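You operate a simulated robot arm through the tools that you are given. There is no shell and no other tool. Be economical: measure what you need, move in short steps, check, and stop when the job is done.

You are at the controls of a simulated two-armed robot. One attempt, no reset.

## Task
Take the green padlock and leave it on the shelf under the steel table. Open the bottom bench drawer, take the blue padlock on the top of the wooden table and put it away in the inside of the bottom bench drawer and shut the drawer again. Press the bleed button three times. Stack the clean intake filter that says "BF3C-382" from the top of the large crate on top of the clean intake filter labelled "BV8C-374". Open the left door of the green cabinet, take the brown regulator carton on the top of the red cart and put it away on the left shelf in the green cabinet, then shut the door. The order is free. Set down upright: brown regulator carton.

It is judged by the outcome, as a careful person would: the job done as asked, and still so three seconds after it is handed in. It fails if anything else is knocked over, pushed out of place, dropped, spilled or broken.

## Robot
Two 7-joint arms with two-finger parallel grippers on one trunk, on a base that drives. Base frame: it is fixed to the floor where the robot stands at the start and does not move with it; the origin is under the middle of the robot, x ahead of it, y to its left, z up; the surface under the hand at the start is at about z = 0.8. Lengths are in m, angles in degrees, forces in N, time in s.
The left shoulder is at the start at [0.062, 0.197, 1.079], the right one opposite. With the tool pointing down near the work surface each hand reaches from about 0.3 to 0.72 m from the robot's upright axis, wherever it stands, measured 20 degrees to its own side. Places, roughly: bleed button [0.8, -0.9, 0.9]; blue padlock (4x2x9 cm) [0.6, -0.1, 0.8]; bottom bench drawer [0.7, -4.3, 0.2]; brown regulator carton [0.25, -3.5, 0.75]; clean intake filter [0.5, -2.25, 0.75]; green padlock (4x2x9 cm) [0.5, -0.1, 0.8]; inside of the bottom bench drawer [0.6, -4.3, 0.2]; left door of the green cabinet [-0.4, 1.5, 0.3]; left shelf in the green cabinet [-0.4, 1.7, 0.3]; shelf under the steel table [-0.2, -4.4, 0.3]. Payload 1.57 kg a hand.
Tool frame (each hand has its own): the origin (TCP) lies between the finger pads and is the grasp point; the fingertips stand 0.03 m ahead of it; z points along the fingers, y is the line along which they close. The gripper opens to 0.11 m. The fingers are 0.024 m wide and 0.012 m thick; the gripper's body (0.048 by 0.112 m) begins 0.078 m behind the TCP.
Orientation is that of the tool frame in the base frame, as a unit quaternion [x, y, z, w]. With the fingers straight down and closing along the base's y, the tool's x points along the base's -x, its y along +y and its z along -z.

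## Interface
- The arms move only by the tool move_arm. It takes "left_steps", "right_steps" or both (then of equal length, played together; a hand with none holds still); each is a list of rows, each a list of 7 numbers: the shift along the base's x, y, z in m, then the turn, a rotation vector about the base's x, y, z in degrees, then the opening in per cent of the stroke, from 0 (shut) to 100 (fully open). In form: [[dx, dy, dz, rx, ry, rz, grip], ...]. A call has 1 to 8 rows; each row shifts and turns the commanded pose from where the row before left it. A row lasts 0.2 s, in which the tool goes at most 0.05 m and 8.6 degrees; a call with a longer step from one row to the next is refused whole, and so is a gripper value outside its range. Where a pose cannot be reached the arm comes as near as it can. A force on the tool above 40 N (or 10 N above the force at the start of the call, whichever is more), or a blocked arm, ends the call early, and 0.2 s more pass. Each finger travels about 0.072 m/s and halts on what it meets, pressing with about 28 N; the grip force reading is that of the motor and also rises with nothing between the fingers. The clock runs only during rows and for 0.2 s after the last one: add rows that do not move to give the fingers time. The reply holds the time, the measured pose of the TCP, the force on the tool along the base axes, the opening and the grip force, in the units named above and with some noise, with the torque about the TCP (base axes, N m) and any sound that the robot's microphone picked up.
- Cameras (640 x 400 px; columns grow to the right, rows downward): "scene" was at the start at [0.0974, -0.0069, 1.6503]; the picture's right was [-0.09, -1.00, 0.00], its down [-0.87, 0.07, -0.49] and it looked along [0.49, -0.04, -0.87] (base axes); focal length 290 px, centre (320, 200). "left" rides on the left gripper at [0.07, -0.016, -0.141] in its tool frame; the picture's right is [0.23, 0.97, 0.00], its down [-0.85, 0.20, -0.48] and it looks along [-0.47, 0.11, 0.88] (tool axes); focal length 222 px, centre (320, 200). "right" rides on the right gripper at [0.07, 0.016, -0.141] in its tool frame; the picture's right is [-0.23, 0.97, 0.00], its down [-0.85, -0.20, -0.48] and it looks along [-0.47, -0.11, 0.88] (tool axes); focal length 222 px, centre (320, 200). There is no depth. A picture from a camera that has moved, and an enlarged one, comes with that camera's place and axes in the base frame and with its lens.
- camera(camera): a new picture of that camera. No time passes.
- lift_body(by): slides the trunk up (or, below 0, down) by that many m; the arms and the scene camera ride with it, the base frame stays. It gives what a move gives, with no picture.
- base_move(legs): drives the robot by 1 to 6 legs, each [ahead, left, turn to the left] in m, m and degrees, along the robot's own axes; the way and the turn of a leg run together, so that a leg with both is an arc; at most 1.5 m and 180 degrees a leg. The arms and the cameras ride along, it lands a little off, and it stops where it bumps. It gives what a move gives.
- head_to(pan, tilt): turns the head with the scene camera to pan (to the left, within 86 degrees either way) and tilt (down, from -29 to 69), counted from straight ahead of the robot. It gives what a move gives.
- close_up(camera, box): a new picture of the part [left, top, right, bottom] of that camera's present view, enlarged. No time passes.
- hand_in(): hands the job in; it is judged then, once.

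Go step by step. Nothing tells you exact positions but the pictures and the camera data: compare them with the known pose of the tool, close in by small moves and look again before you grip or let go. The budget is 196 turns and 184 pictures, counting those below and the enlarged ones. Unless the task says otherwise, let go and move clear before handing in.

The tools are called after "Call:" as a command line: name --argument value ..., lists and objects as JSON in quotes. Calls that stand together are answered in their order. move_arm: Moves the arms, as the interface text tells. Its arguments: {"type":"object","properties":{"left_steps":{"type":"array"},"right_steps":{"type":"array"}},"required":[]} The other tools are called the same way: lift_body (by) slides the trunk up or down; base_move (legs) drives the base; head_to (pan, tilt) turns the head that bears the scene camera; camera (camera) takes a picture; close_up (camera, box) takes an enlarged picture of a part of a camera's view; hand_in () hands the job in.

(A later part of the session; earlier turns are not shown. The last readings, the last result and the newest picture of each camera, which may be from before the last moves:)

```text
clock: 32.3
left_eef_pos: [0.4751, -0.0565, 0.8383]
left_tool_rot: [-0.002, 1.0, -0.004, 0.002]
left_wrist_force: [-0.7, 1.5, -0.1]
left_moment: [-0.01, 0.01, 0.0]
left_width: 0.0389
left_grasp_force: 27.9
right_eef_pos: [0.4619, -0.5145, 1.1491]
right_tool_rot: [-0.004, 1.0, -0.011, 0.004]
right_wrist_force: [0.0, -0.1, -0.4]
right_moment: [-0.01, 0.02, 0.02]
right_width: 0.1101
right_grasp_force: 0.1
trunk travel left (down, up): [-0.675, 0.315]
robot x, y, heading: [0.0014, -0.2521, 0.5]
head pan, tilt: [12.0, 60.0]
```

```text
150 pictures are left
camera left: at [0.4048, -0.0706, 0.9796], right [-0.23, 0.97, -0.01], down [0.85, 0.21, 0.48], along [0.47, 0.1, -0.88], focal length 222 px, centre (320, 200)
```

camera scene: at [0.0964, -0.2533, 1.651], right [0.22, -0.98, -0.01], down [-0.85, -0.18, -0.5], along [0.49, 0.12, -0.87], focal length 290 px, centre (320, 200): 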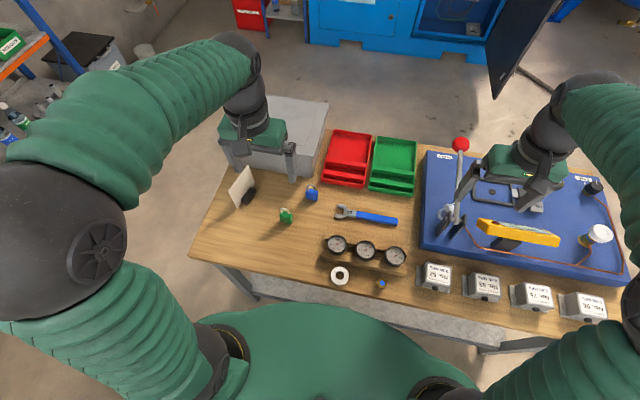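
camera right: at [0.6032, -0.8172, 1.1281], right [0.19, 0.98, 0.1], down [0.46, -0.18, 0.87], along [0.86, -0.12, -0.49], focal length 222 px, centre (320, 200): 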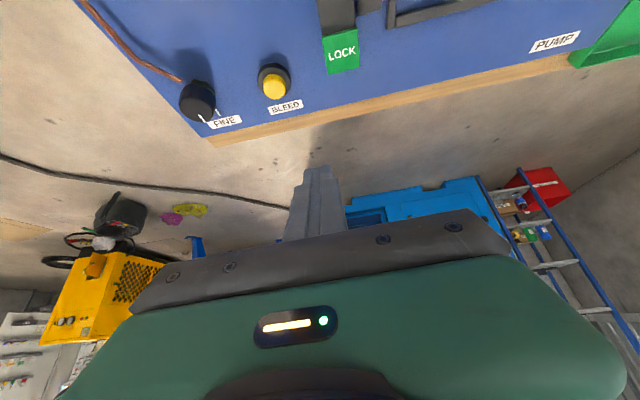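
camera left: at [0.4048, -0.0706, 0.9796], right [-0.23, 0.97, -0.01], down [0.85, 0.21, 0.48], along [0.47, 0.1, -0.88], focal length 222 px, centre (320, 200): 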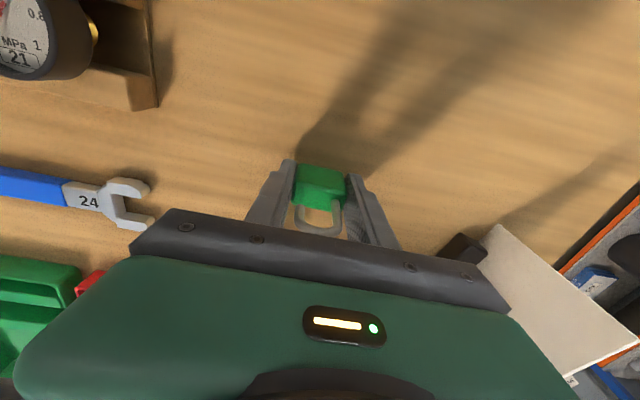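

Gripped (39 mm). Lift and pull back.

Call:
move_arm --left_steps '[[0, 0, 0.03, 0, 0, 0, 0], [0, 0, 0.045, 0, 0, 0, 0], [0, 0, 0.045, 0, 0, 0, 0], [0, 0, 0.045, 0, 0, 0, 0], [0, 0, 0.045, 0, 0, 0, 0], [-0.02, 0, 0.04, 0, 0, 0, 0], [-0.03, 0, 0.035, 0, 0, 0, 0], [-0.03, 0, 0.03, 0, 0, 0, 0]]'

Call:
camera --camera "left"

```text
clock: 34.1
left_eef_pos: [0.3954, -0.0543, 1.1564]
left_tool_rot: [-0.002, 1.0, -0.004, 0.003]
left_wrist_force: [-0.4, -0.1, -0.8]
left_moment: [0.01, -0.06, 0.0]
left_width: 0.0394
left_grasp_force: 27.9
right_eef_pos: [0.4598, -0.515, 1.1487]
right_tool_rot: [-0.005, 1.0, -0.011, 0.006]
right_wrist_force: [-0.1, 0.1, -1.1]
right_moment: [0.03, 0.0, -0.04]
right_width: 0.1102
right_grasp_force: 0.1
trunk travel left (down, up): [-0.675, 0.315]
robot x, y, heading: [0.0013, -0.2527, 0.7]
head pan, tilt: [12.0, 60.0]
```

```text
149 pictures are left
camera left: at [0.3247, -0.0695, 1.2953], right [-0.23, 0.97, -0.01], down [0.85, 0.21, 0.48], along [0.47, 0.1, -0.88], focal length 222 px, centre (320, 200)
```

left: 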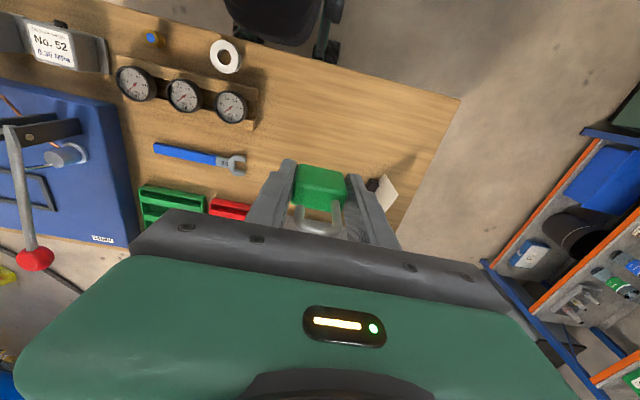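

Green is held. Drive left 0.38 so the right hand lines up with blue.

Call:
base_move --legs '[[0, 0.38, 0]]'

Call:
camera --camera "right"

Call:
head_to --pan -15 --tilt 60

Call:
camera --camera "scene"

```text
clock: 36.5
left_eef_pos: [0.3965, 0.3189, 1.1536]
left_tool_rot: [-0.001, 1.0, -0.002, 0.003]
left_wrist_force: [0.3, -0.4, -1.0]
left_moment: [0.05, 0.0, -0.01]
left_width: 0.0395
left_grasp_force: 27.9
right_eef_pos: [0.4579, -0.142, 1.1482]
right_tool_rot: [-0.001, 1.0, -0.01, 0.005]
right_wrist_force: [0.4, 0.1, -0.2]
right_moment: [0.01, 0.01, -0.01]
right_width: 0.1098
right_grasp_force: 0.1
trunk travel left (down, up): [-0.675, 0.315]
robot x, y, heading: [-0.0, 0.1225, 0.2]
head pan, tilt: [12.0, 60.0]
```

```text
148 pictures are left
camera right: at [0.3877, -0.124, 1.2892], right [0.22, 0.97, -0.02], down [0.85, -0.19, 0.49], along [0.47, -0.12, -0.87], focal length 222 px, centre (320, 200)
```

right: 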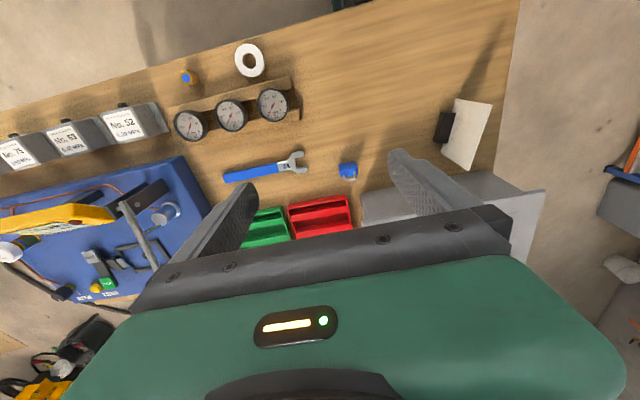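

```text
clock: 37.4
left_eef_pos: [0.3945, 0.3202, 1.1555]
left_tool_rot: [0.0, 1.0, -0.002, 0.003]
left_wrist_force: [-0.5, 0.0, -1.4]
left_moment: [0.0, 0.0, 0.0]
left_width: 0.0394
left_grasp_force: 28.3
right_eef_pos: [0.4575, -0.1393, 1.1486]
right_tool_rot: [-0.001, 1.0, -0.011, 0.005]
right_wrist_force: [0.0, -0.4, -0.2]
right_moment: [-0.02, -0.01, 0.0]
right_width: 0.1098
right_grasp_force: 0.1
trunk travel left (down, up): [-0.675, 0.315]
robot x, y, heading: [-0.0047, 0.1248, 0.5]
head pan, tilt: [-15.0, 60.0]
```

```text
147 pictures are left
camera scene: at [0.0929, 0.1051, 1.651], right [-0.25, -0.97, 0.0], down [-0.84, 0.22, -0.5], along [0.48, -0.13, -0.87], focal length 290 px, centre (320, 200)
```

scene: 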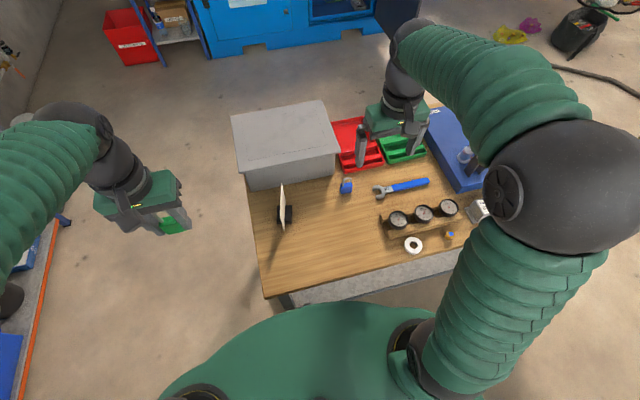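

Blue at (0.574, -0.112). Move the right hand above it and look.

Call:
move_arm --right_steps '[[0.04, 0.009, -0.02, 0, 0, 0, 75], [0.04, 0.009, -0.02, 0, 0, 0, 75], [0.037, 0.009, -0.025, 0, 0, 0, 75], [0, 0, -0.045, 0, 0, 0, 75], [0, 0, -0.045, 0, 0, 0, 75], [0, 0, -0.045, 0, 0, 0, 75], [0, 0, 0, 0, 0, 0, 75]]'

Call:
camera --camera "right"

Call:
close_up --camera "scene" --box '[250, 110, 450, 235]'

```text
clock: 39.0
left_eef_pos: [0.3949, 0.3225, 1.1546]
left_tool_rot: [0.0, 1.0, -0.004, 0.004]
left_wrist_force: [0.0, -1.3, 0.1]
left_moment: [0.0, 0.0, -0.02]
left_width: 0.0395
left_grasp_force: 27.8
right_eef_pos: [0.5722, -0.111, 0.9476]
right_tool_rot: [-0.001, 1.0, -0.011, 0.005]
right_wrist_force: [0.5, 0.2, 0.0]
right_moment: [-0.01, -0.03, 0.02]
right_width: 0.0826
right_grasp_force: 0.1
trunk travel left (down, up): [-0.675, 0.315]
robot x, y, heading: [-0.0027, 0.1236, 0.6]
head pan, tilt: [-15.0, 60.0]
```

```text
146 pictures are left
camera right: at [0.5017, -0.092, 1.0895], right [0.22, 0.97, -0.02], down [0.85, -0.18, 0.49], along [0.48, -0.13, -0.87], focal length 222 px, centre (320, 200)
```

right: 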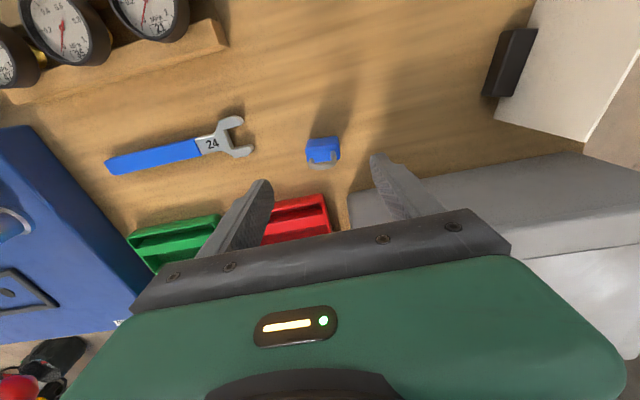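

```text
3.20 times, centred on (350, 172) of scene
camera zoom: at [0.0931, 0.1064, 1.651], right [-0.25, -0.97, 0.0], down [-0.84, 0.22, -0.5], along [0.48, -0.13, -0.87], focal length 930 px, centre (224, 288)
```

zoom: 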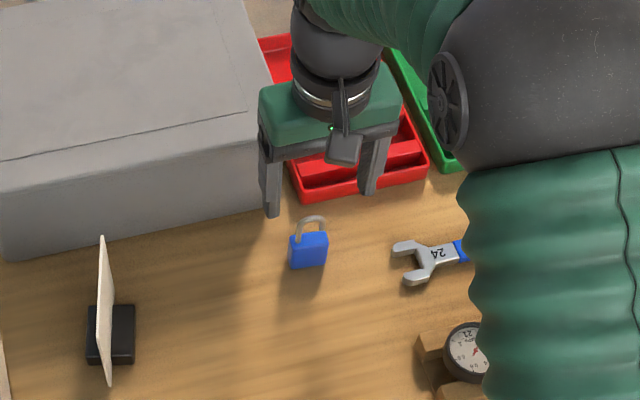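

Aligned on blue. Descend and grip.

Call:
move_arm --right_steps '[[0.001, -0.001, -0.035, 0, 0, 0, 75], [0, 0, -0.035, 0, 0, 0, 75], [0, 0, -0.038, 0, 0, 0, 75], [0, 0, 0, 0, 0, 0, 75]]'

Call:
camera --camera "right"

```text
clock: 40.0
left_eef_pos: [0.3954, 0.3237, 1.1542]
left_tool_rot: [0.001, 1.0, -0.004, 0.004]
left_wrist_force: [-1.3, -0.6, -0.6]
left_moment: [0.0, 0.02, -0.02]
left_width: 0.0395
left_grasp_force: 28.0
right_eef_pos: [0.5746, -0.1125, 0.839]
right_tool_rot: [-0.001, 1.0, -0.011, 0.006]
right_wrist_force: [0.2, -0.1, 1.2]
right_moment: [-0.04, -0.04, 0.02]
right_width: 0.0826
right_grasp_force: 0.1
trunk travel left (down, up): [-0.675, 0.315]
robot x, y, heading: [-0.0015, 0.1211, 0.3]
head pan, tilt: [-15.0, 60.0]
```

```text
144 pictures are left
camera right: at [0.5041, -0.0936, 0.9805], right [0.22, 0.97, -0.02], down [0.85, -0.18, 0.49], along [0.48, -0.13, -0.87], focal length 222 px, centre (320, 200)
```

right: 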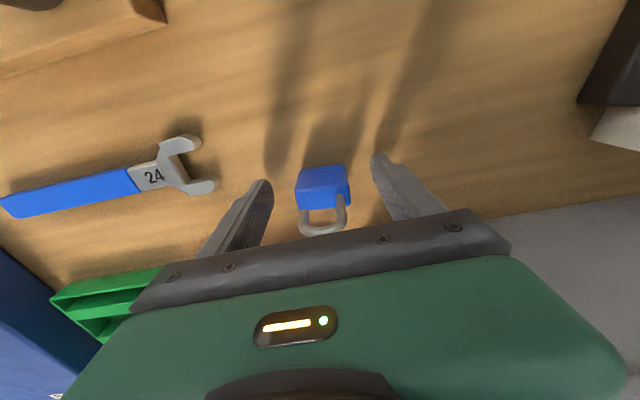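

Call:
move_arm --right_steps '[[0.001, 0, 0, 0, 0, 0, 40], [0, 0, 0, 0, 0, 0, 10], [0, 0, 0, 0, 0, 0, 0], [0, 0, 0, 0, 0, 0, 0]]'

```text
clock: 41.0
left_eef_pos: [0.3968, 0.3234, 1.1542]
left_tool_rot: [0.0, 1.0, -0.004, 0.004]
left_wrist_force: [0.3, 0.3, -0.3]
left_moment: [0.03, 0.0, -0.01]
left_width: 0.0396
left_grasp_force: 27.5
right_eef_pos: [0.5752, -0.1114, 0.8405]
right_tool_rot: [-0.002, 1.0, -0.011, 0.005]
right_wrist_force: [-0.9, 0.7, 0.0]
right_moment: [-0.04, -0.05, 0.01]
right_width: 0.0396
right_grasp_force: 27.9
trunk travel left (down, up): [-0.675, 0.315]
robot x, y, heading: [-0.0041, 0.1251, 0.2]
head pan, tilt: [-15.0, 60.0]
```

Blue is gripped (39.6 mm). Lift it and pull back.

Call:
move_arm --right_steps '[[0, 0, 0.03, 0, 0, 0, 0], [0, 0, 0.045, 0, 0, 0, 0], [0, 0, 0.045, 0, 0, 0, 0], [0, 0, 0.045, 0, 0, 0, 0], [-0.02, 0, 0.04, 0, 0, 0, 0], [-0.03, 0, 0.035, 0, 0, 0, 0], [-0.03, -0.02, 0.03, 0, 0, 0, 0], [-0.04, -0.025, 0.01, 0, 0, 0, 0]]'

Call:
camera --camera "right"

```text
clock: 42.8
left_eef_pos: [0.3945, 0.3195, 1.1558]
left_tool_rot: [-0.001, 1.0, -0.003, 0.005]
left_wrist_force: [0.5, -0.4, -1.2]
left_moment: [0.02, 0.0, -0.01]
left_width: 0.0393
left_grasp_force: 27.8
right_eef_pos: [0.4543, -0.1586, 1.1231]
right_tool_rot: [-0.003, 1.0, -0.011, 0.007]
right_wrist_force: [-0.2, -0.1, -1.0]
right_moment: [0.03, -0.01, 0.03]
right_width: 0.0394
right_grasp_force: 28.3
trunk travel left (down, up): [-0.675, 0.315]
robot x, y, heading: [-0.0005, 0.1232, 0.3]
head pan, tilt: [-15.0, 60.0]
```

```text
143 pictures are left
camera right: at [0.3832, -0.1395, 1.2628], right [0.22, 0.97, -0.02], down [0.85, -0.18, 0.49], along [0.48, -0.13, -0.87], focal length 222 px, centre (320, 200)
```

right: 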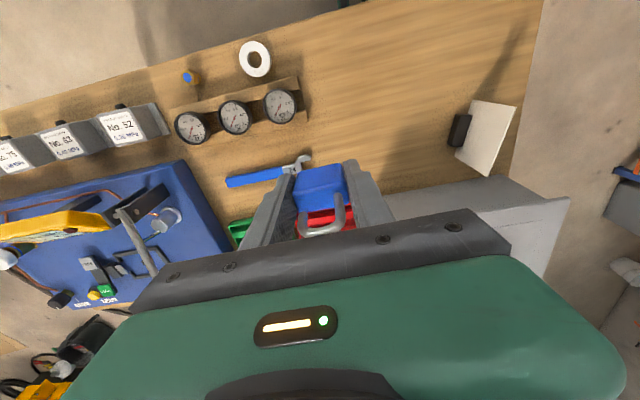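

Both padlocks are secured. I back away from the table, turn right and drive down the aisle toward the benches.

Call:
base_move --legs '[[-0.75, 0, 0], [0, 0, -90], [1.4, 0, 0]]'

Call:
head_to --pan 20 --tilt 25

Call:
camera --camera "scene"

```text
clock: 57.4
left_eef_pos: [-0.5869, -1.6696, 1.1546]
left_tool_rot: [0.711, 0.703, -0.004, 0.0]
left_wrist_force: [0.3, -0.1, -0.7]
left_moment: [0.04, -0.01, 0.0]
left_width: 0.0395
left_grasp_force: 27.9
right_eef_pos: [-1.067, -1.7249, 1.1208]
right_tool_rot: [0.711, 0.704, -0.012, -0.004]
right_wrist_force: [-0.3, 0.3, -0.9]
right_moment: [0.02, -0.01, 0.01]
right_width: 0.0395
right_grasp_force: 27.5
trunk travel left (down, up): [-0.675, 0.315]
robot x, y, heading: [-0.7785, -1.2717, -90.4]
head pan, tilt: [-15.0, 60.0]
```

```text
clock: 58.4
left_eef_pos: [-0.5872, -1.669, 1.1551]
left_tool_rot: [0.711, 0.703, -0.005, 0.0]
left_wrist_force: [0.4, -0.2, -1.9]
left_moment: [-0.02, 0.01, 0.0]
left_width: 0.0395
left_grasp_force: 28.2
right_eef_pos: [-1.0675, -1.725, 1.1202]
right_tool_rot: [0.71, 0.704, -0.011, -0.005]
right_wrist_force: [-0.1, -0.7, -0.1]
right_moment: [-0.03, 0.04, 0.02]
right_width: 0.0394
right_grasp_force: 27.9
trunk travel left (down, up): [-0.675, 0.315]
robot x, y, heading: [-0.778, -1.2704, -90.3]
head pan, tilt: [20.0, 25.0]
```

```text
142 pictures are left
camera scene: at [-0.752, -1.3907, 1.7009], right [-0.94, -0.33, 0.0], down [-0.14, 0.4, -0.91], along [0.3, -0.85, -0.42], focal length 290 px, centre (320, 200)
```

scene: 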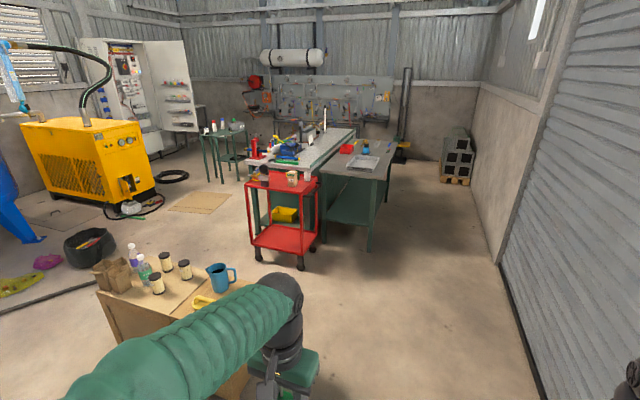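

The steel table's near corner is at about (-0.42, -3.86), with its green shelf below. I drive into the aisle right of it and turn left to face its long side.

Call:
base_move --legs '[[1.4, -0.2, 0], [1.4, 0, 0], [0, 0, 90]]'

Call:
head_to --pan 10 --tilt 50

Call:
camera --camera "scene"

```text
clock: 75.9
left_eef_pos: [-0.5961, -3.918, 1.1539]
left_tool_rot: [0.016, 1.0, -0.003, 0.003]
left_wrist_force: [0.1, -0.6, -1.4]
left_moment: [0.0, 0.0, -0.02]
left_width: 0.0394
left_grasp_force: 27.8
right_eef_pos: [-0.5506, -4.3998, 1.1209]
right_tool_rot: [0.014, 1.0, -0.011, 0.004]
right_wrist_force: [-0.3, 0.3, 0.2]
right_moment: [-0.01, -0.01, 0.0]
right_width: 0.0393
right_grasp_force: 27.9
trunk travel left (down, up): [-0.675, 0.315]
robot x, y, heading: [-0.9971, -4.1057, -1.6]
head pan, tilt: [20.0, 25.0]
```

```text
clock: 76.8
left_eef_pos: [-0.5963, -3.9187, 1.1547]
left_tool_rot: [0.017, 1.0, -0.004, 0.004]
left_wrist_force: [-0.1, 0.4, -1.3]
left_moment: [-0.02, -0.01, 0.04]
left_width: 0.0398
left_grasp_force: 28.5
right_eef_pos: [-0.5516, -4.3996, 1.1207]
right_tool_rot: [0.014, 1.0, -0.011, 0.006]
right_wrist_force: [-0.2, -0.3, -0.5]
right_moment: [-0.02, -0.01, -0.01]
right_width: 0.0394
right_grasp_force: 28.1
trunk travel left (down, up): [-0.675, 0.315]
robot x, y, heading: [-1.0016, -4.1058, -1.3]
head pan, tilt: [10.0, 50.0]
```

```text
141 pictures are left
camera scene: at [-0.8922, -4.0944, 1.6636], right [0.15, -0.99, 0.0], down [-0.76, -0.11, -0.64], along [0.64, 0.09, -0.77], focal length 290 px, centre (320, 200)
```

scene: 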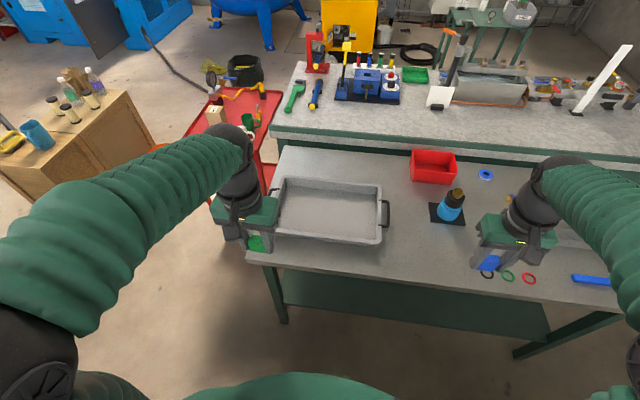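

The shelf's front edge sits near x≈-0.43, z≈0.3. I back off slightly and shift right, then lower the trunk so the left arm can slide in below the tabletop.

Call:
base_move --legs '[[-0.1, -0.2, 1.4]]'

Call:
lift_body --by -0.58

Call:
head_to --pan 10 --tilt 35

Call:
camera --camera "scene"

Call:
camera --camera "left"

```text
clock: 78.5
left_eef_pos: [-0.7043, -4.0998, 1.1533]
left_tool_rot: [0.002, 1.0, -0.005, 0.004]
left_wrist_force: [-0.4, -0.5, -1.2]
left_moment: [-0.05, 0.03, -0.01]
left_width: 0.0398
left_grasp_force: 28.4
right_eef_pos: [-0.6441, -4.5803, 1.1225]
right_tool_rot: [0.0, 1.0, -0.012, 0.006]
right_wrist_force: [1.1, 1.3, -0.7]
right_moment: [-0.01, 0.03, -0.02]
right_width: 0.0395
right_grasp_force: 28.7
trunk travel left (down, up): [-0.675, 0.315]
robot x, y, heading: [-1.1021, -4.2992, 0.2]
head pan, tilt: [10.0, 50.0]
```

```text
refused: -0.58 is not a number from -0.4 to 0.4
```

```text
clock: 79.2
left_eef_pos: [-0.7051, -4.1029, 1.1548]
left_tool_rot: [0.002, 1.0, -0.004, 0.004]
left_wrist_force: [0.7, -0.4, -0.1]
left_moment: [-0.04, 0.0, -0.01]
left_width: 0.0395
left_grasp_force: 27.5
right_eef_pos: [-0.6466, -4.5822, 1.1225]
right_tool_rot: [0.0, 1.0, -0.013, 0.006]
right_wrist_force: [0.6, 0.2, -0.7]
right_moment: [-0.03, -0.02, -0.02]
right_width: 0.0394
right_grasp_force: 28.4
trunk travel left (down, up): [-0.675, 0.315]
robot x, y, heading: [-1.1027, -4.299, 0.1]
head pan, tilt: [10.0, 35.0]
```

```text
140 pictures are left
camera scene: at [-0.9836, -4.285, 1.6852], right [0.17, -0.98, 0.0], down [-0.57, -0.1, -0.82], along [0.81, 0.14, -0.58], focal length 290 px, centre (320, 200)
```

scene: 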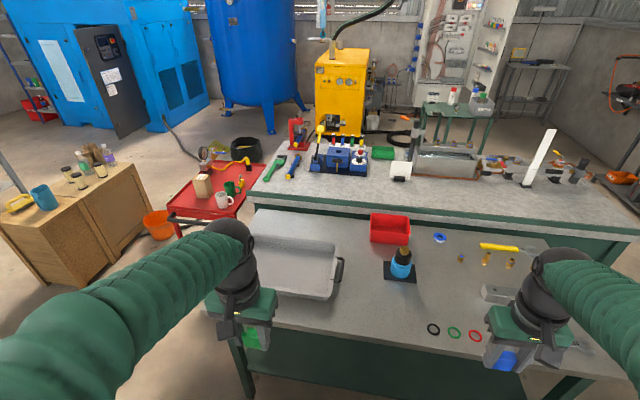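

```text
139 pictures are left
camera left: at [-0.7769, -4.1174, 1.2955], right [-0.22, 0.97, -0.01], down [0.85, 0.2, 0.48], along [0.47, 0.1, -0.87], focal length 222 px, centre (320, 200)
```

left: 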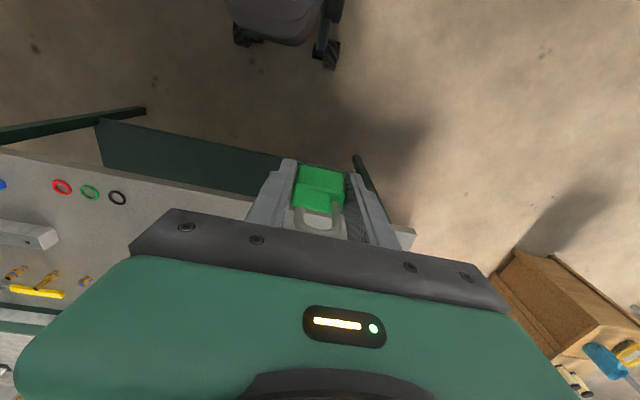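

Call:
lift_body --by -0.3

Call:
lift_body --by -0.28

Call:
camera --camera "scene"

Call:
camera --camera "left"

```text
clock: 82.2
left_eef_pos: [-0.7053, -4.1053, 0.8545]
left_tool_rot: [0.002, 1.0, -0.003, 0.004]
left_wrist_force: [0.7, -0.1, -1.1]
left_moment: [-0.04, 0.01, 0.0]
left_width: 0.0395
left_grasp_force: 28.1
right_eef_pos: [-0.6471, -4.5835, 0.8228]
right_tool_rot: [0.0, 1.0, -0.012, 0.006]
right_wrist_force: [0.7, 0.0, -1.7]
right_moment: [-0.02, 0.01, 0.01]
right_width: 0.0398
right_grasp_force: 28.3
trunk travel left (down, up): [-0.375, 0.615]
robot x, y, heading: [-1.1003, -4.2986, 0.1]
head pan, tilt: [10.0, 35.0]
```

```text
clock: 85.1
left_eef_pos: [-0.7055, -4.1036, 0.5764]
left_tool_rot: [0.002, 1.0, -0.003, 0.004]
left_wrist_force: [-0.3, -0.6, 0.0]
left_moment: [0.02, -0.01, -0.01]
left_width: 0.0395
left_grasp_force: 28.2
right_eef_pos: [-0.6478, -4.5832, 0.5423]
right_tool_rot: [0.001, 1.0, -0.012, 0.005]
right_wrist_force: [0.7, -0.4, -1.3]
right_moment: [-0.03, 0.0, -0.02]
right_width: 0.0395
right_grasp_force: 28.2
trunk travel left (down, up): [-0.095, 0.895]
robot x, y, heading: [-1.103, -4.3004, -0.1]
head pan, tilt: [10.0, 35.0]
```

```text
138 pictures are left
camera scene: at [-0.9842, -4.2865, 1.1053], right [0.17, -0.98, 0.0], down [-0.57, -0.1, -0.82], along [0.81, 0.14, -0.57], focal length 290 px, centre (320, 200)
```

scene: 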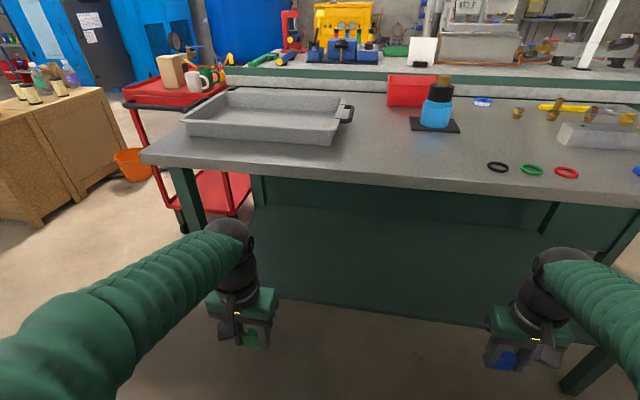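

```text
137 pictures are left
camera left: at [-0.777, -4.1186, 0.7155], right [-0.22, 0.97, -0.01], down [0.85, 0.2, 0.48], along [0.47, 0.1, -0.87], focal length 222 px, centre (320, 200)
```

left: 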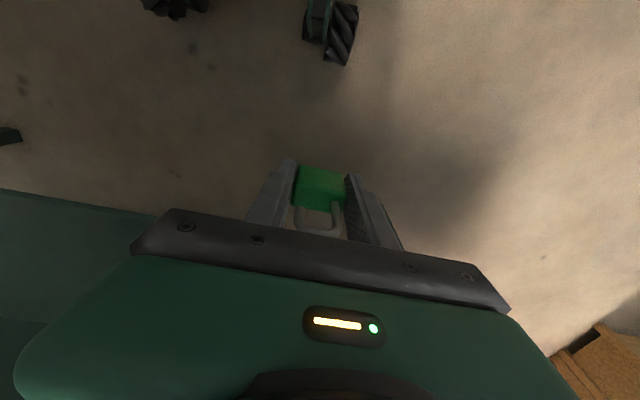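

Now I pitch the left tool forward about 75° while moving toward the shelf opening.

Call:
move_arm --left_steps '[[0.028, 0, -0.012, 0, -8.4, 0, 0], [0.028, 0, -0.012, 0, -8.4, 0, 0], [0.028, 0, -0.012, 0, -8.4, 0, 0], [0.028, 0, -0.012, 0, -8.4, 0, 0], [0.028, 0, -0.012, 0, -8.4, 0, 0], [0.028, 0, -0.012, 0, -8.4, 0, 0], [0.028, 0, -0.012, 0, -8.4, 0, 0], [0.028, 0, -0.012, 0, -8.4, 0, 0]]'

Call:
camera --camera "left"

Call:
camera --camera "scene"

```text
clock: 86.9
left_eef_pos: [-0.4803, -4.1038, 0.4782]
left_tool_rot: [0.004, 0.83, -0.002, 0.558]
left_wrist_force: [0.1, 0.3, -0.6]
left_moment: [0.05, 0.04, 0.01]
left_width: 0.0395
left_grasp_force: 27.4
right_eef_pos: [-0.6465, -4.5833, 0.541]
right_tool_rot: [0.0, 1.0, -0.012, 0.006]
right_wrist_force: [-0.8, 0.0, -0.5]
right_moment: [-0.04, 0.01, 0.01]
right_width: 0.0395
right_grasp_force: 27.9
trunk travel left (down, up): [-0.095, 0.895]
robot x, y, heading: [-1.1006, -4.3029, -0.1]
head pan, tilt: [10.0, 35.0]
```

```text
136 pictures are left
camera left: at [-0.6394, -4.1177, 0.4661], right [-0.08, 0.97, -0.21], down [-0.12, 0.2, 0.97], along [0.99, 0.1, 0.1], focal length 222 px, centre (320, 200)
```

left: 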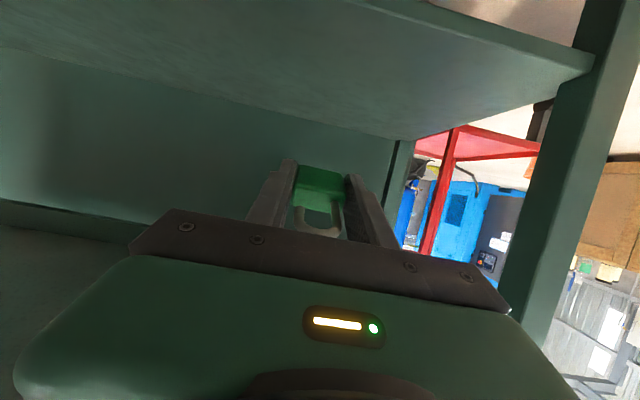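

```text
135 pictures are left
camera scene: at [-0.9832, -4.2862, 1.1051], right [0.17, -0.98, 0.0], down [-0.57, -0.1, -0.82], along [0.81, 0.14, -0.58], focal length 290 px, centre (320, 200)
```

scene: 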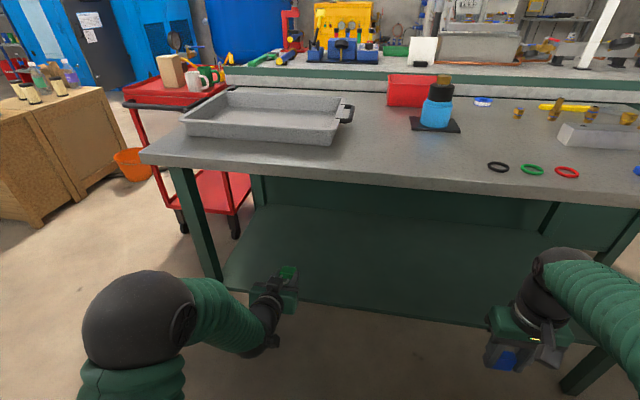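

The shelf surface triangulates to z≈0.283 with front edge x≈-0.396. Move the padlock in over the shelf, stopping ~4 cm above.

Call:
move_arm --left_steps '[[0.035, 0, -0.02, 0, -7, 0, 0], [0.04, 0, -0.025, 0, 0, 0, 0], [0.04, 0, -0.03, 0, 0, 0, 0], [0.04, 0, -0.03, 0, 0, 0, 0], [0.009, 0, -0.028, 0, 0, 0, 0], [0, 0, 0, 0, 0, 0, 0]]'

Call:
camera --camera "left"

Call:
close_up --camera "scene" --box '[200, 200, 400, 325]'

```text
clock: 88.3
left_eef_pos: [-0.3178, -4.1041, 0.3452]
left_tool_rot: [0.004, 0.795, -0.001, 0.607]
left_wrist_force: [0.0, 0.8, -1.0]
left_moment: [0.01, 0.01, 0.03]
left_width: 0.0392
left_grasp_force: 28.3
right_eef_pos: [-0.6463, -4.5834, 0.5423]
right_tool_rot: [0.0, 1.0, -0.012, 0.005]
right_wrist_force: [-0.2, 0.1, -1.4]
right_moment: [-0.03, 0.04, -0.03]
right_width: 0.0397
right_grasp_force: 27.9
trunk travel left (down, up): [-0.095, 0.895]
robot x, y, heading: [-1.1031, -4.2997, -0.1]
head pan, tilt: [10.0, 35.0]
```

```text
134 pictures are left
camera left: at [-0.4735, -4.1171, 0.315], right [-0.05, 0.97, -0.22], down [-0.23, 0.2, 0.95], along [0.97, 0.1, 0.22], focal length 222 px, centre (320, 200)
```

left: 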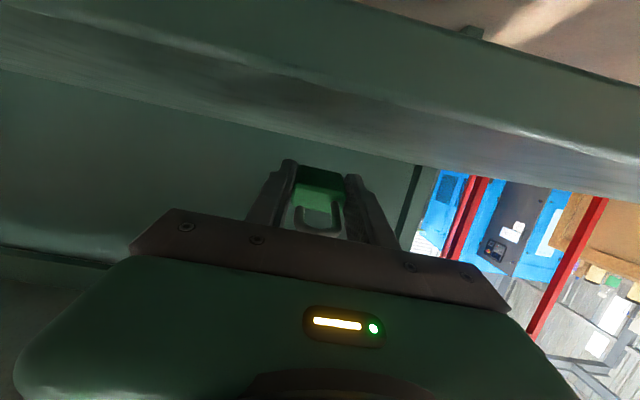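

```text
3.20 times, centred on (300, 262) of scene
camera zoom: at [-0.9829, -4.2865, 1.1051], right [0.17, -0.98, 0.0], down [-0.57, -0.1, -0.82], along [0.81, 0.14, -0.58], focal length 930 px, centre (384, 0)
```

zoom: 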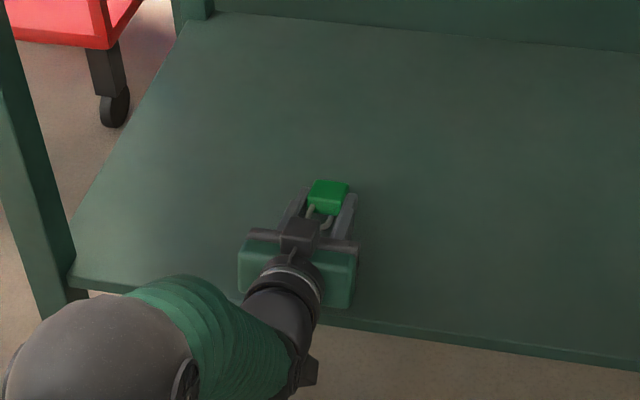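

Padlock is over the shelf. Lower to contact.

Call:
move_arm --left_steps '[[0, 0, -0.015, 0, 0, 0, 0], [0, 0, -0.012, 0, 0, 0, 0], [0, 0, -0.006, 0, 0, 0, 0], [0, 0, -0.004, 0, 0, 0, 0]]'

Call:
close_up --camera "scene" --box '[240, 230, 360, 305]'

Call:
camera --camera "left"

```text
clock: 89.3
left_eef_pos: [-0.3174, -4.1034, 0.3181]
left_tool_rot: [0.003, 0.79, 0.0, 0.613]
left_wrist_force: [-6.9, -0.7, 30.8]
left_moment: [-0.69, -0.72, -0.1]
left_width: 0.0391
left_grasp_force: 28.3
right_eef_pos: [-0.6487, -4.5853, 0.5447]
right_tool_rot: [0.0, 1.0, -0.01, 0.009]
right_wrist_force: [-0.4, 0.7, -1.0]
right_moment: [-0.03, -0.01, -0.03]
right_width: 0.0393
right_grasp_force: 27.8
trunk travel left (down, up): [-0.095, 0.895]
robot x, y, heading: [-1.1062, -4.2973, 0.1]
head pan, tilt: [10.0, 35.0]
```

```text
5.33 times, centred on (300, 268) of scene
camera zoom: at [-0.9897, -4.2882, 1.1066], right [0.17, -0.98, 0.0], down [-0.56, -0.1, -0.82], along [0.81, 0.14, -0.57], focal length 1549 px, centre (427, -160)
```

zoom: 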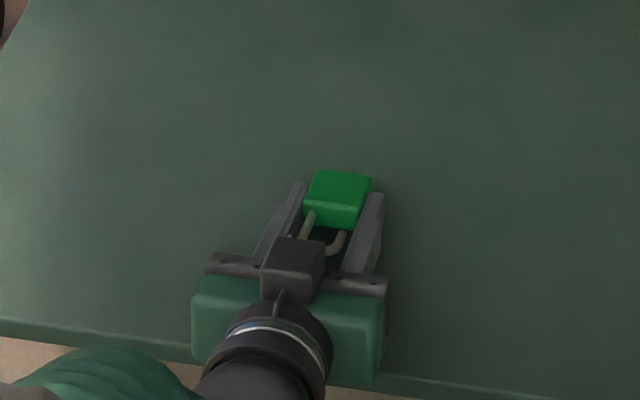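

```text
131 pictures are left
camera left: at [-0.4714, -4.1186, 0.2857], right [-0.05, 0.97, -0.22], down [-0.25, 0.2, 0.95], along [0.97, 0.1, 0.24], focal length 222 px, centre (320, 200)
```

left: 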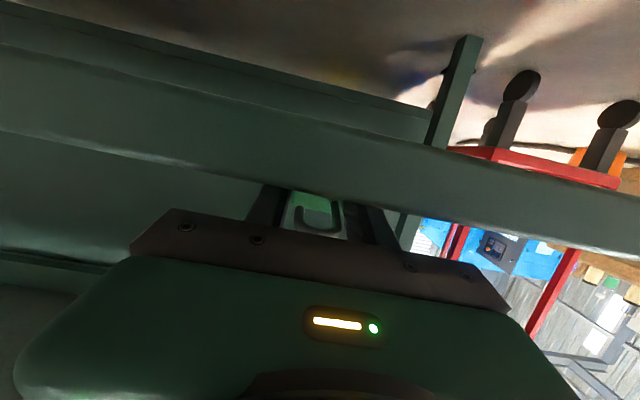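

Contact is at the fingertips/padlock on the shelf. I relieve the pressure slightly and open.

Call:
move_arm --left_steps '[[0, 0, 0.003, 0, 0, 0, 0], [0, 0, 0, 0, 0, 0, 45], [0, 0, 0, 0, 0, 0, 60], [0, 0, 0, 0, 0, 0, 60]]'

Call:
close_up --camera "scene" --box '[240, 230, 360, 305]'

```text
clock: 90.3
left_eef_pos: [-0.3173, -4.1002, 0.3187]
left_tool_rot: [0.002, 0.79, 0.001, 0.613]
left_wrist_force: [5.7, 20.3, 27.7]
left_moment: [-0.3, -0.8, 0.84]
left_width: 0.048
left_grasp_force: 0.1
right_eef_pos: [-0.648, -4.5832, 0.5433]
right_tool_rot: [0.0, 1.0, -0.012, 0.008]
right_wrist_force: [-0.2, -0.8, -0.7]
right_moment: [-0.02, -0.02, 0.01]
right_width: 0.0393
right_grasp_force: 27.9
trunk travel left (down, up): [-0.095, 0.895]
robot x, y, heading: [-1.1019, -4.2988, -0.1]
head pan, tilt: [10.0, 35.0]
```

```text
5.33 times, centred on (300, 268) of scene
camera zoom: at [-0.9885, -4.2856, 1.1059], right [0.17, -0.98, 0.0], down [-0.56, -0.1, -0.82], along [0.81, 0.14, -0.57], focal length 1549 px, centre (427, -160)
```

zoom: 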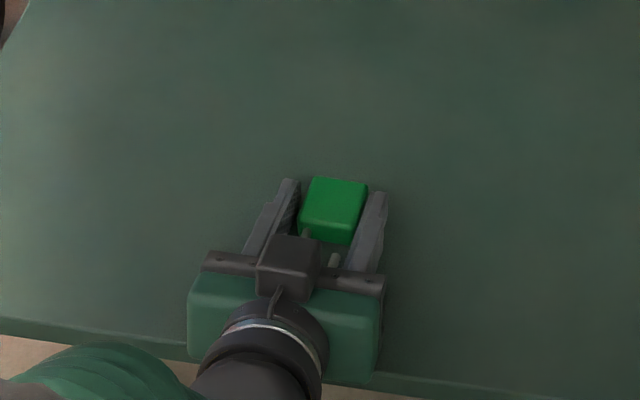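

The padlock has settled. I raise the fingers slightly so they can open freely, then withdraw along the finger axis.

Call:
move_arm --left_steps '[[0, 0, 0.005, 0, 0, 0, 50], [0, 0, 0.003, 0, 0, 0, 65], [0, 0, 0, 0, 0, 0, 70], [0, 0, 0, 0, 0, 0, 70]]'

Call:
close_up --camera "scene" --box '[240, 230, 360, 305]'

Call:
camera --camera "left"

```text
clock: 91.3
left_eef_pos: [-0.3197, -4.1054, 0.3193]
left_tool_rot: [0.004, 0.795, -0.002, 0.606]
left_wrist_force: [-5.7, 8.8, 12.6]
left_moment: [-0.3, -0.24, -0.03]
left_width: 0.0694
left_grasp_force: 0.1
right_eef_pos: [-0.6478, -4.5829, 0.5432]
right_tool_rot: [0.001, 1.0, -0.011, 0.006]
right_wrist_force: [0.3, -0.5, -1.2]
right_moment: [-0.01, 0.02, -0.05]
right_width: 0.0393
right_grasp_force: 27.6
trunk travel left (down, up): [-0.095, 0.895]
robot x, y, heading: [-1.0999, -4.3016, -0.0]
head pan, tilt: [10.0, 35.0]
```

```text
5.33 times, centred on (300, 268) of scene
camera zoom: at [-0.986, -4.2862, 1.1055], right [0.17, -0.98, 0.0], down [-0.56, -0.1, -0.82], along [0.81, 0.14, -0.57], focal length 1549 px, centre (427, -160)
```

zoom: 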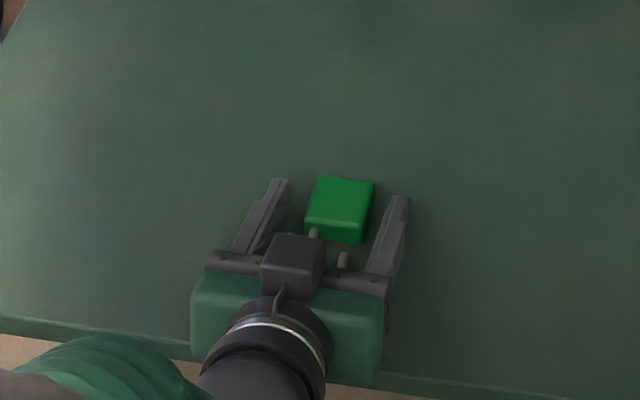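

```text
128 pictures are left
camera left: at [-0.4745, -4.1191, 0.2893], right [-0.05, 0.97, -0.22], down [-0.23, 0.2, 0.95], along [0.97, 0.1, 0.22], focal length 222 px, centre (320, 200)
```

left: 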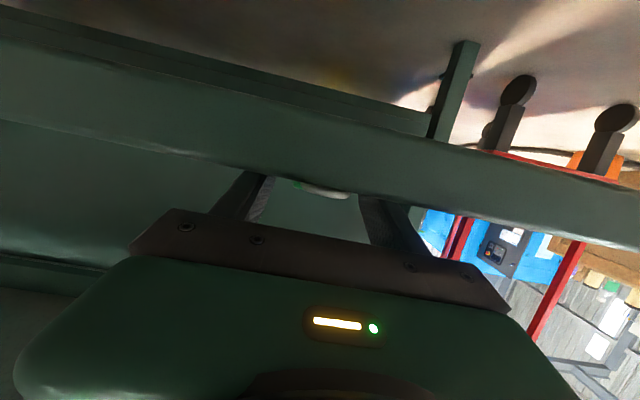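

Padlock lies flat on the shelf. Withdraw up and back.

Call:
move_arm --left_steps '[[0, 0, 0.012, 0, 0, 0, 70], [-0.02, 0, 0.012, 0, 0, 0, 70], [-0.04, 0, 0.015, 0, 0, 0, 70], [-0.04, 0, 0.015, 0, 0, 0, 70], [-0.04, 0, 0.012, 0, 8, 0, 70], [-0.035, 0, 0.012, 0, 8, 0, 70], [-0.03, 0, 0.012, 0, 8, 0, 70], [-0.028, 0, 0.012, 0, 8, 0, 70]]'

Call:
close_up --camera "scene" --box '[200, 200, 400, 325]'

```text
clock: 93.1
left_eef_pos: [-0.5518, -4.1031, 0.4223]
left_tool_rot: [0.003, 0.932, -0.001, 0.363]
left_wrist_force: [0.7, -0.6, 0.5]
left_moment: [-0.02, -0.02, -0.01]
left_width: 0.0768
left_grasp_force: 0.0
right_eef_pos: [-0.6474, -4.5837, 0.5425]
right_tool_rot: [0.0, 1.0, -0.011, 0.005]
right_wrist_force: [0.2, 0.7, -0.1]
right_moment: [0.03, 0.01, 0.01]
right_width: 0.0393
right_grasp_force: 27.4
trunk travel left (down, up): [-0.095, 0.895]
robot x, y, heading: [-1.102, -4.3025, -0.2]
head pan, tilt: [10.0, 35.0]
```

```text
3.20 times, centred on (300, 262) of scene
camera zoom: at [-0.9842, -4.2867, 1.1052], right [0.17, -0.98, 0.0], down [-0.57, -0.1, -0.82], along [0.81, 0.14, -0.57], focal length 930 px, centre (384, 0)
```

zoom: 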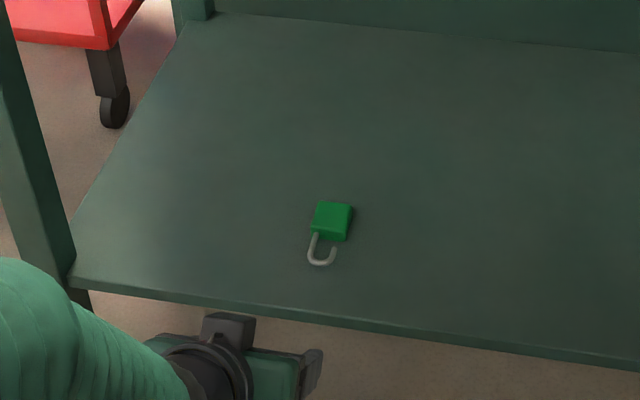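

Green padlock is on the shelf. Next: re-fold the left arm, raise the trunk and look for a route to the drawer side of the bench (it faces +x).

Call:
move_arm --left_steps '[[-0.03, 0, 0.02, 0, 8.4, 0, 70], [-0.03, 0, 0.02, 0, 8.4, 0, 70], [-0.03, 0, 0.02, 0, 8.4, 0, 70], [-0.03, 0, 0.02, 0, 8.4, 0, 70], [-0.03, 0, 0.02, 0, 8.4, 0, 70], [0, 0, 0.02, 0, 0, 0, 70]]'

Call:
lift_body --by 0.4

Call:
lift_body --by 0.2

Call:
head_to --pan -45 --tilt 30

Call:
camera --camera "scene"

Call:
head_to --pan 35 --tilt 30

Call:
camera --camera "scene"

```text
clock: 94.5
left_eef_pos: [-0.7017, -4.1019, 0.5425]
left_tool_rot: [0.001, 1.0, -0.003, 0.005]
left_wrist_force: [0.0, -0.1, 0.3]
left_moment: [-0.01, -0.02, 0.0]
left_width: 0.0775
left_grasp_force: 0.0
right_eef_pos: [-0.6459, -4.5829, 0.5415]
right_tool_rot: [0.0, 1.0, -0.011, 0.006]
right_wrist_force: [-0.1, -0.1, -0.8]
right_moment: [0.0, -0.02, -0.02]
right_width: 0.0394
right_grasp_force: 28.4
trunk travel left (down, up): [-0.095, 0.895]
robot x, y, heading: [-1.0963, -4.3028, -0.2]
head pan, tilt: [10.0, 35.0]
```

```text
clock: 98.3
left_eef_pos: [-0.6985, -4.1022, 0.9417]
left_tool_rot: [0.003, 1.0, -0.003, 0.006]
left_wrist_force: [0.7, -0.3, -0.1]
left_moment: [0.02, 0.02, -0.02]
left_width: 0.077
left_grasp_force: 0.0
right_eef_pos: [-0.6457, -4.5836, 0.9431]
right_tool_rot: [0.0, 1.0, -0.012, 0.007]
right_wrist_force: [0.3, 0.1, -1.2]
right_moment: [0.0, 0.02, -0.01]
right_width: 0.0398
right_grasp_force: 27.8
trunk travel left (down, up): [-0.495, 0.495]
robot x, y, heading: [-1.0967, -4.3003, 0.0]
head pan, tilt: [10.0, 35.0]
```

```text
clock: 100.5
left_eef_pos: [-0.6992, -4.103, 1.1426]
left_tool_rot: [0.002, 1.0, -0.003, 0.006]
left_wrist_force: [1.4, 1.0, -0.1]
left_moment: [-0.01, -0.01, 0.04]
left_width: 0.0771
left_grasp_force: 0.1
right_eef_pos: [-0.645, -4.5842, 1.1417]
right_tool_rot: [0.0, 1.0, -0.011, 0.007]
right_wrist_force: [0.1, -0.6, -0.2]
right_moment: [0.01, 0.02, -0.01]
right_width: 0.0395
right_grasp_force: 28.4
trunk travel left (down, up): [-0.695, 0.295]
robot x, y, heading: [-1.098, -4.2989, -0.0]
head pan, tilt: [10.0, 35.0]
```

```text
clock: 101.7
left_eef_pos: [-0.7002, -4.1028, 1.1419]
left_tool_rot: [0.001, 1.0, -0.003, 0.005]
left_wrist_force: [0.0, 0.2, 0.3]
left_moment: [-0.02, -0.03, 0.01]
left_width: 0.0769
left_grasp_force: 0.0
right_eef_pos: [-0.6473, -4.5828, 1.1419]
right_tool_rot: [0.001, 1.0, -0.011, 0.005]
right_wrist_force: [-0.2, 0.5, -0.5]
right_moment: [0.0, 0.0, 0.0]
right_width: 0.0397
right_grasp_force: 28.1
trunk travel left (down, up): [-0.695, 0.295]
robot x, y, heading: [-1.0974, -4.3038, -0.1]
head pan, tilt: [-45.0, 30.0]
```

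```text
126 pictures are left
camera scene: at [-1.0057, -4.366, 1.7131], right [-0.71, -0.71, 0.0], down [-0.36, 0.35, -0.87], along [0.61, -0.61, -0.5], focal length 290 px, centre (320, 200)
```

scene: 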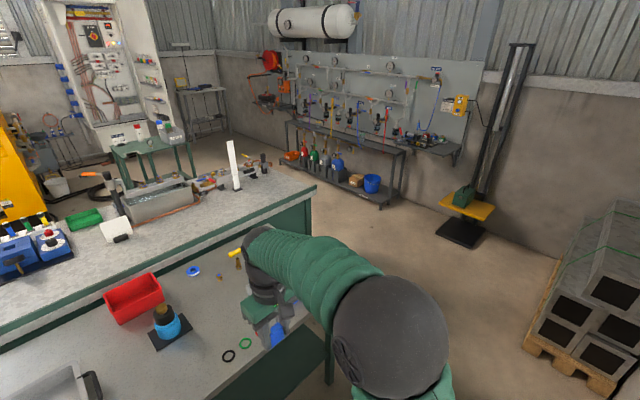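

```text
clock: 103.2
left_eef_pos: [-0.6996, -4.1028, 1.1418]
left_tool_rot: [0.002, 1.0, -0.003, 0.006]
left_wrist_force: [0.3, -0.3, 1.1]
left_moment: [-0.03, -0.03, 0.01]
left_width: 0.077
left_grasp_force: 0.0
right_eef_pos: [-0.6458, -4.5831, 1.1413]
right_tool_rot: [-0.001, 1.0, -0.012, 0.006]
right_wrist_force: [-0.1, -0.5, -0.4]
right_moment: [-0.02, -0.01, -0.02]
right_width: 0.0394
right_grasp_force: 28.0
trunk travel left (down, up): [-0.695, 0.295]
robot x, y, heading: [-1.1028, -4.3018, 0.2]
head pan, tilt: [35.0, 30.0]
```

```text
125 pictures are left
camera scene: at [-0.9956, -4.2502, 1.7131], right [0.57, -0.82, 0.0], down [-0.41, -0.29, -0.87], along [0.71, 0.5, -0.5], focal length 290 px, centre (320, 200)
```

scene: 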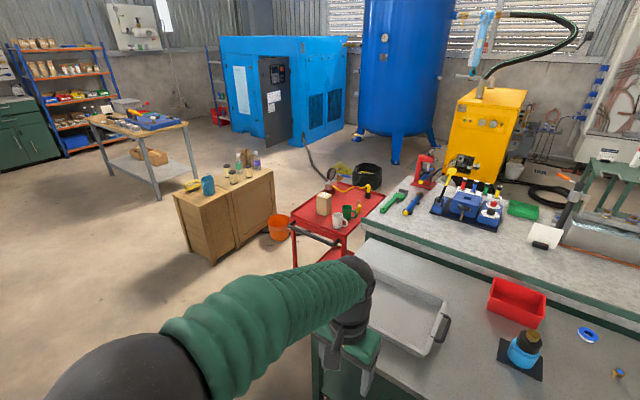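

The far end of the benches is open (pallet corner at about (-1.16, -5.97), bench end y≈-5.5, pegboard table y≈-6.85). I'll strafe around that end, still facing +x.

Call:
base_move --legs '[[0.25, -1.1, 0], [0.3, -0.7, 0]]'

Call:
head_to --pan 0 --tilt 30

Call:
camera --camera "scene"

```text
clock: 112.7
left_eef_pos: [-0.164, -5.9048, 1.143]
left_tool_rot: [0.001, 1.0, -0.004, 0.006]
left_wrist_force: [-0.1, 0.5, -0.4]
left_moment: [-0.02, -0.01, 0.0]
left_width: 0.0772
left_grasp_force: 0.1
right_eef_pos: [-0.1072, -6.3849, 1.143]
right_tool_rot: [-0.002, 1.0, -0.013, 0.006]
right_wrist_force: [-0.2, 0.7, -2.4]
right_moment: [-0.04, 0.02, -0.04]
right_width: 0.0396
right_grasp_force: 27.8
trunk travel left (down, up): [-0.695, 0.295]
robot x, y, heading: [-0.5658, -6.1073, 0.3]
head pan, tilt: [35.0, 30.0]
```

```text
clock: 113.7
left_eef_pos: [-0.1645, -5.907, 1.1427]
left_tool_rot: [0.001, 1.0, -0.004, 0.005]
left_wrist_force: [0.9, -0.5, 0.0]
left_moment: [0.02, -0.02, -0.01]
left_width: 0.077
left_grasp_force: 0.1
right_eef_pos: [-0.1093, -6.388, 1.1421]
right_tool_rot: [-0.002, 1.0, -0.011, 0.008]
right_wrist_force: [0.2, 0.7, -1.1]
right_moment: [0.0, -0.01, -0.01]
right_width: 0.0398
right_grasp_force: 28.3
trunk travel left (down, up): [-0.695, 0.295]
robot x, y, heading: [-0.5679, -6.1084, 0.3]
head pan, tilt: [0.0, 30.0]
```

```text
124 pictures are left
camera scene: at [-0.4422, -6.1069, 1.713], right [0.0, -1.0, 0.0], down [-0.5, 0.0, -0.87], along [0.87, 0.0, -0.5], focal length 290 px, centre (320, 200)
```

scene: 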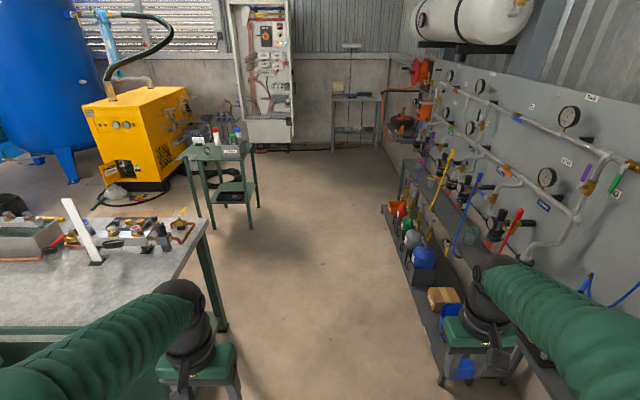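

Corridor is clear between bench end and pegboard. I drive through, then turn to face -x (back toward the bench's drawer face).

Call:
base_move --legs '[[0.5, 0.08, 0], [1.46, 0, 0], [0, 0, 180], [0, 0.3, 0]]'

Call:
head_to --pan -40 --tilt 35

Call:
camera --camera "scene"

```text
clock: 132.4
left_eef_pos: [0.947, -6.5048, 1.1464]
left_tool_rot: [0.999, -0.041, -0.008, 0.002]
left_wrist_force: [-0.1, 1.0, -0.4]
left_moment: [-0.09, 0.0, -0.01]
left_width: 0.0769
left_grasp_force: 0.2
right_eef_pos: [0.9309, -6.0231, 1.1395]
right_tool_rot: [0.999, -0.04, -0.006, -0.007]
right_wrist_force: [0.1, 0.9, -0.6]
right_moment: [-0.07, 0.06, 0.03]
right_width: 0.0392
right_grasp_force: 28.1
trunk travel left (down, up): [-0.695, 0.295]
robot x, y, heading: [1.3616, -6.3524, 175.7]
head pan, tilt: [0.0, 30.0]
```

```text
clock: 133.5
left_eef_pos: [0.9476, -6.5222, 1.1431]
left_tool_rot: [0.999, -0.042, -0.007, -0.005]
left_wrist_force: [-0.5, -0.5, 0.7]
left_moment: [0.05, -0.01, 0.02]
left_width: 0.077
left_grasp_force: 0.0
right_eef_pos: [0.9317, -6.0386, 1.1438]
right_tool_rot: [0.999, -0.039, -0.007, -0.014]
right_wrist_force: [0.0, -0.1, -0.5]
right_moment: [0.05, -0.03, 0.01]
right_width: 0.0396
right_grasp_force: 28.3
trunk travel left (down, up): [-0.695, 0.295]
robot x, y, heading: [1.3579, -6.353, 175.5]
head pan, tilt: [-40.0, 35.0]
```

```text
123 pictures are left
camera scene: at [1.2635, -6.2919, 1.7054], right [0.7, 0.71, 0.0], down [0.41, -0.4, -0.82], along [-0.58, 0.57, -0.57], focal length 290 px, centre (320, 200)
```

scene: 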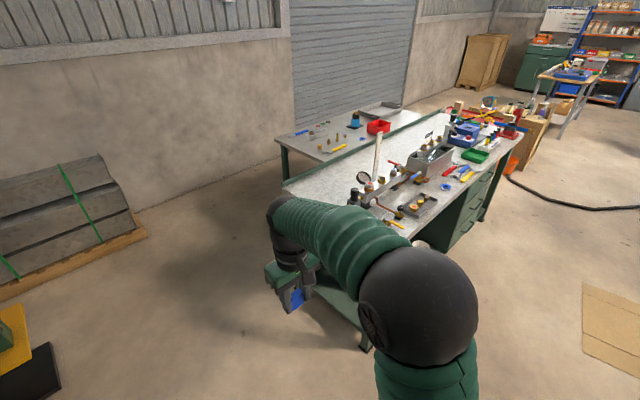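

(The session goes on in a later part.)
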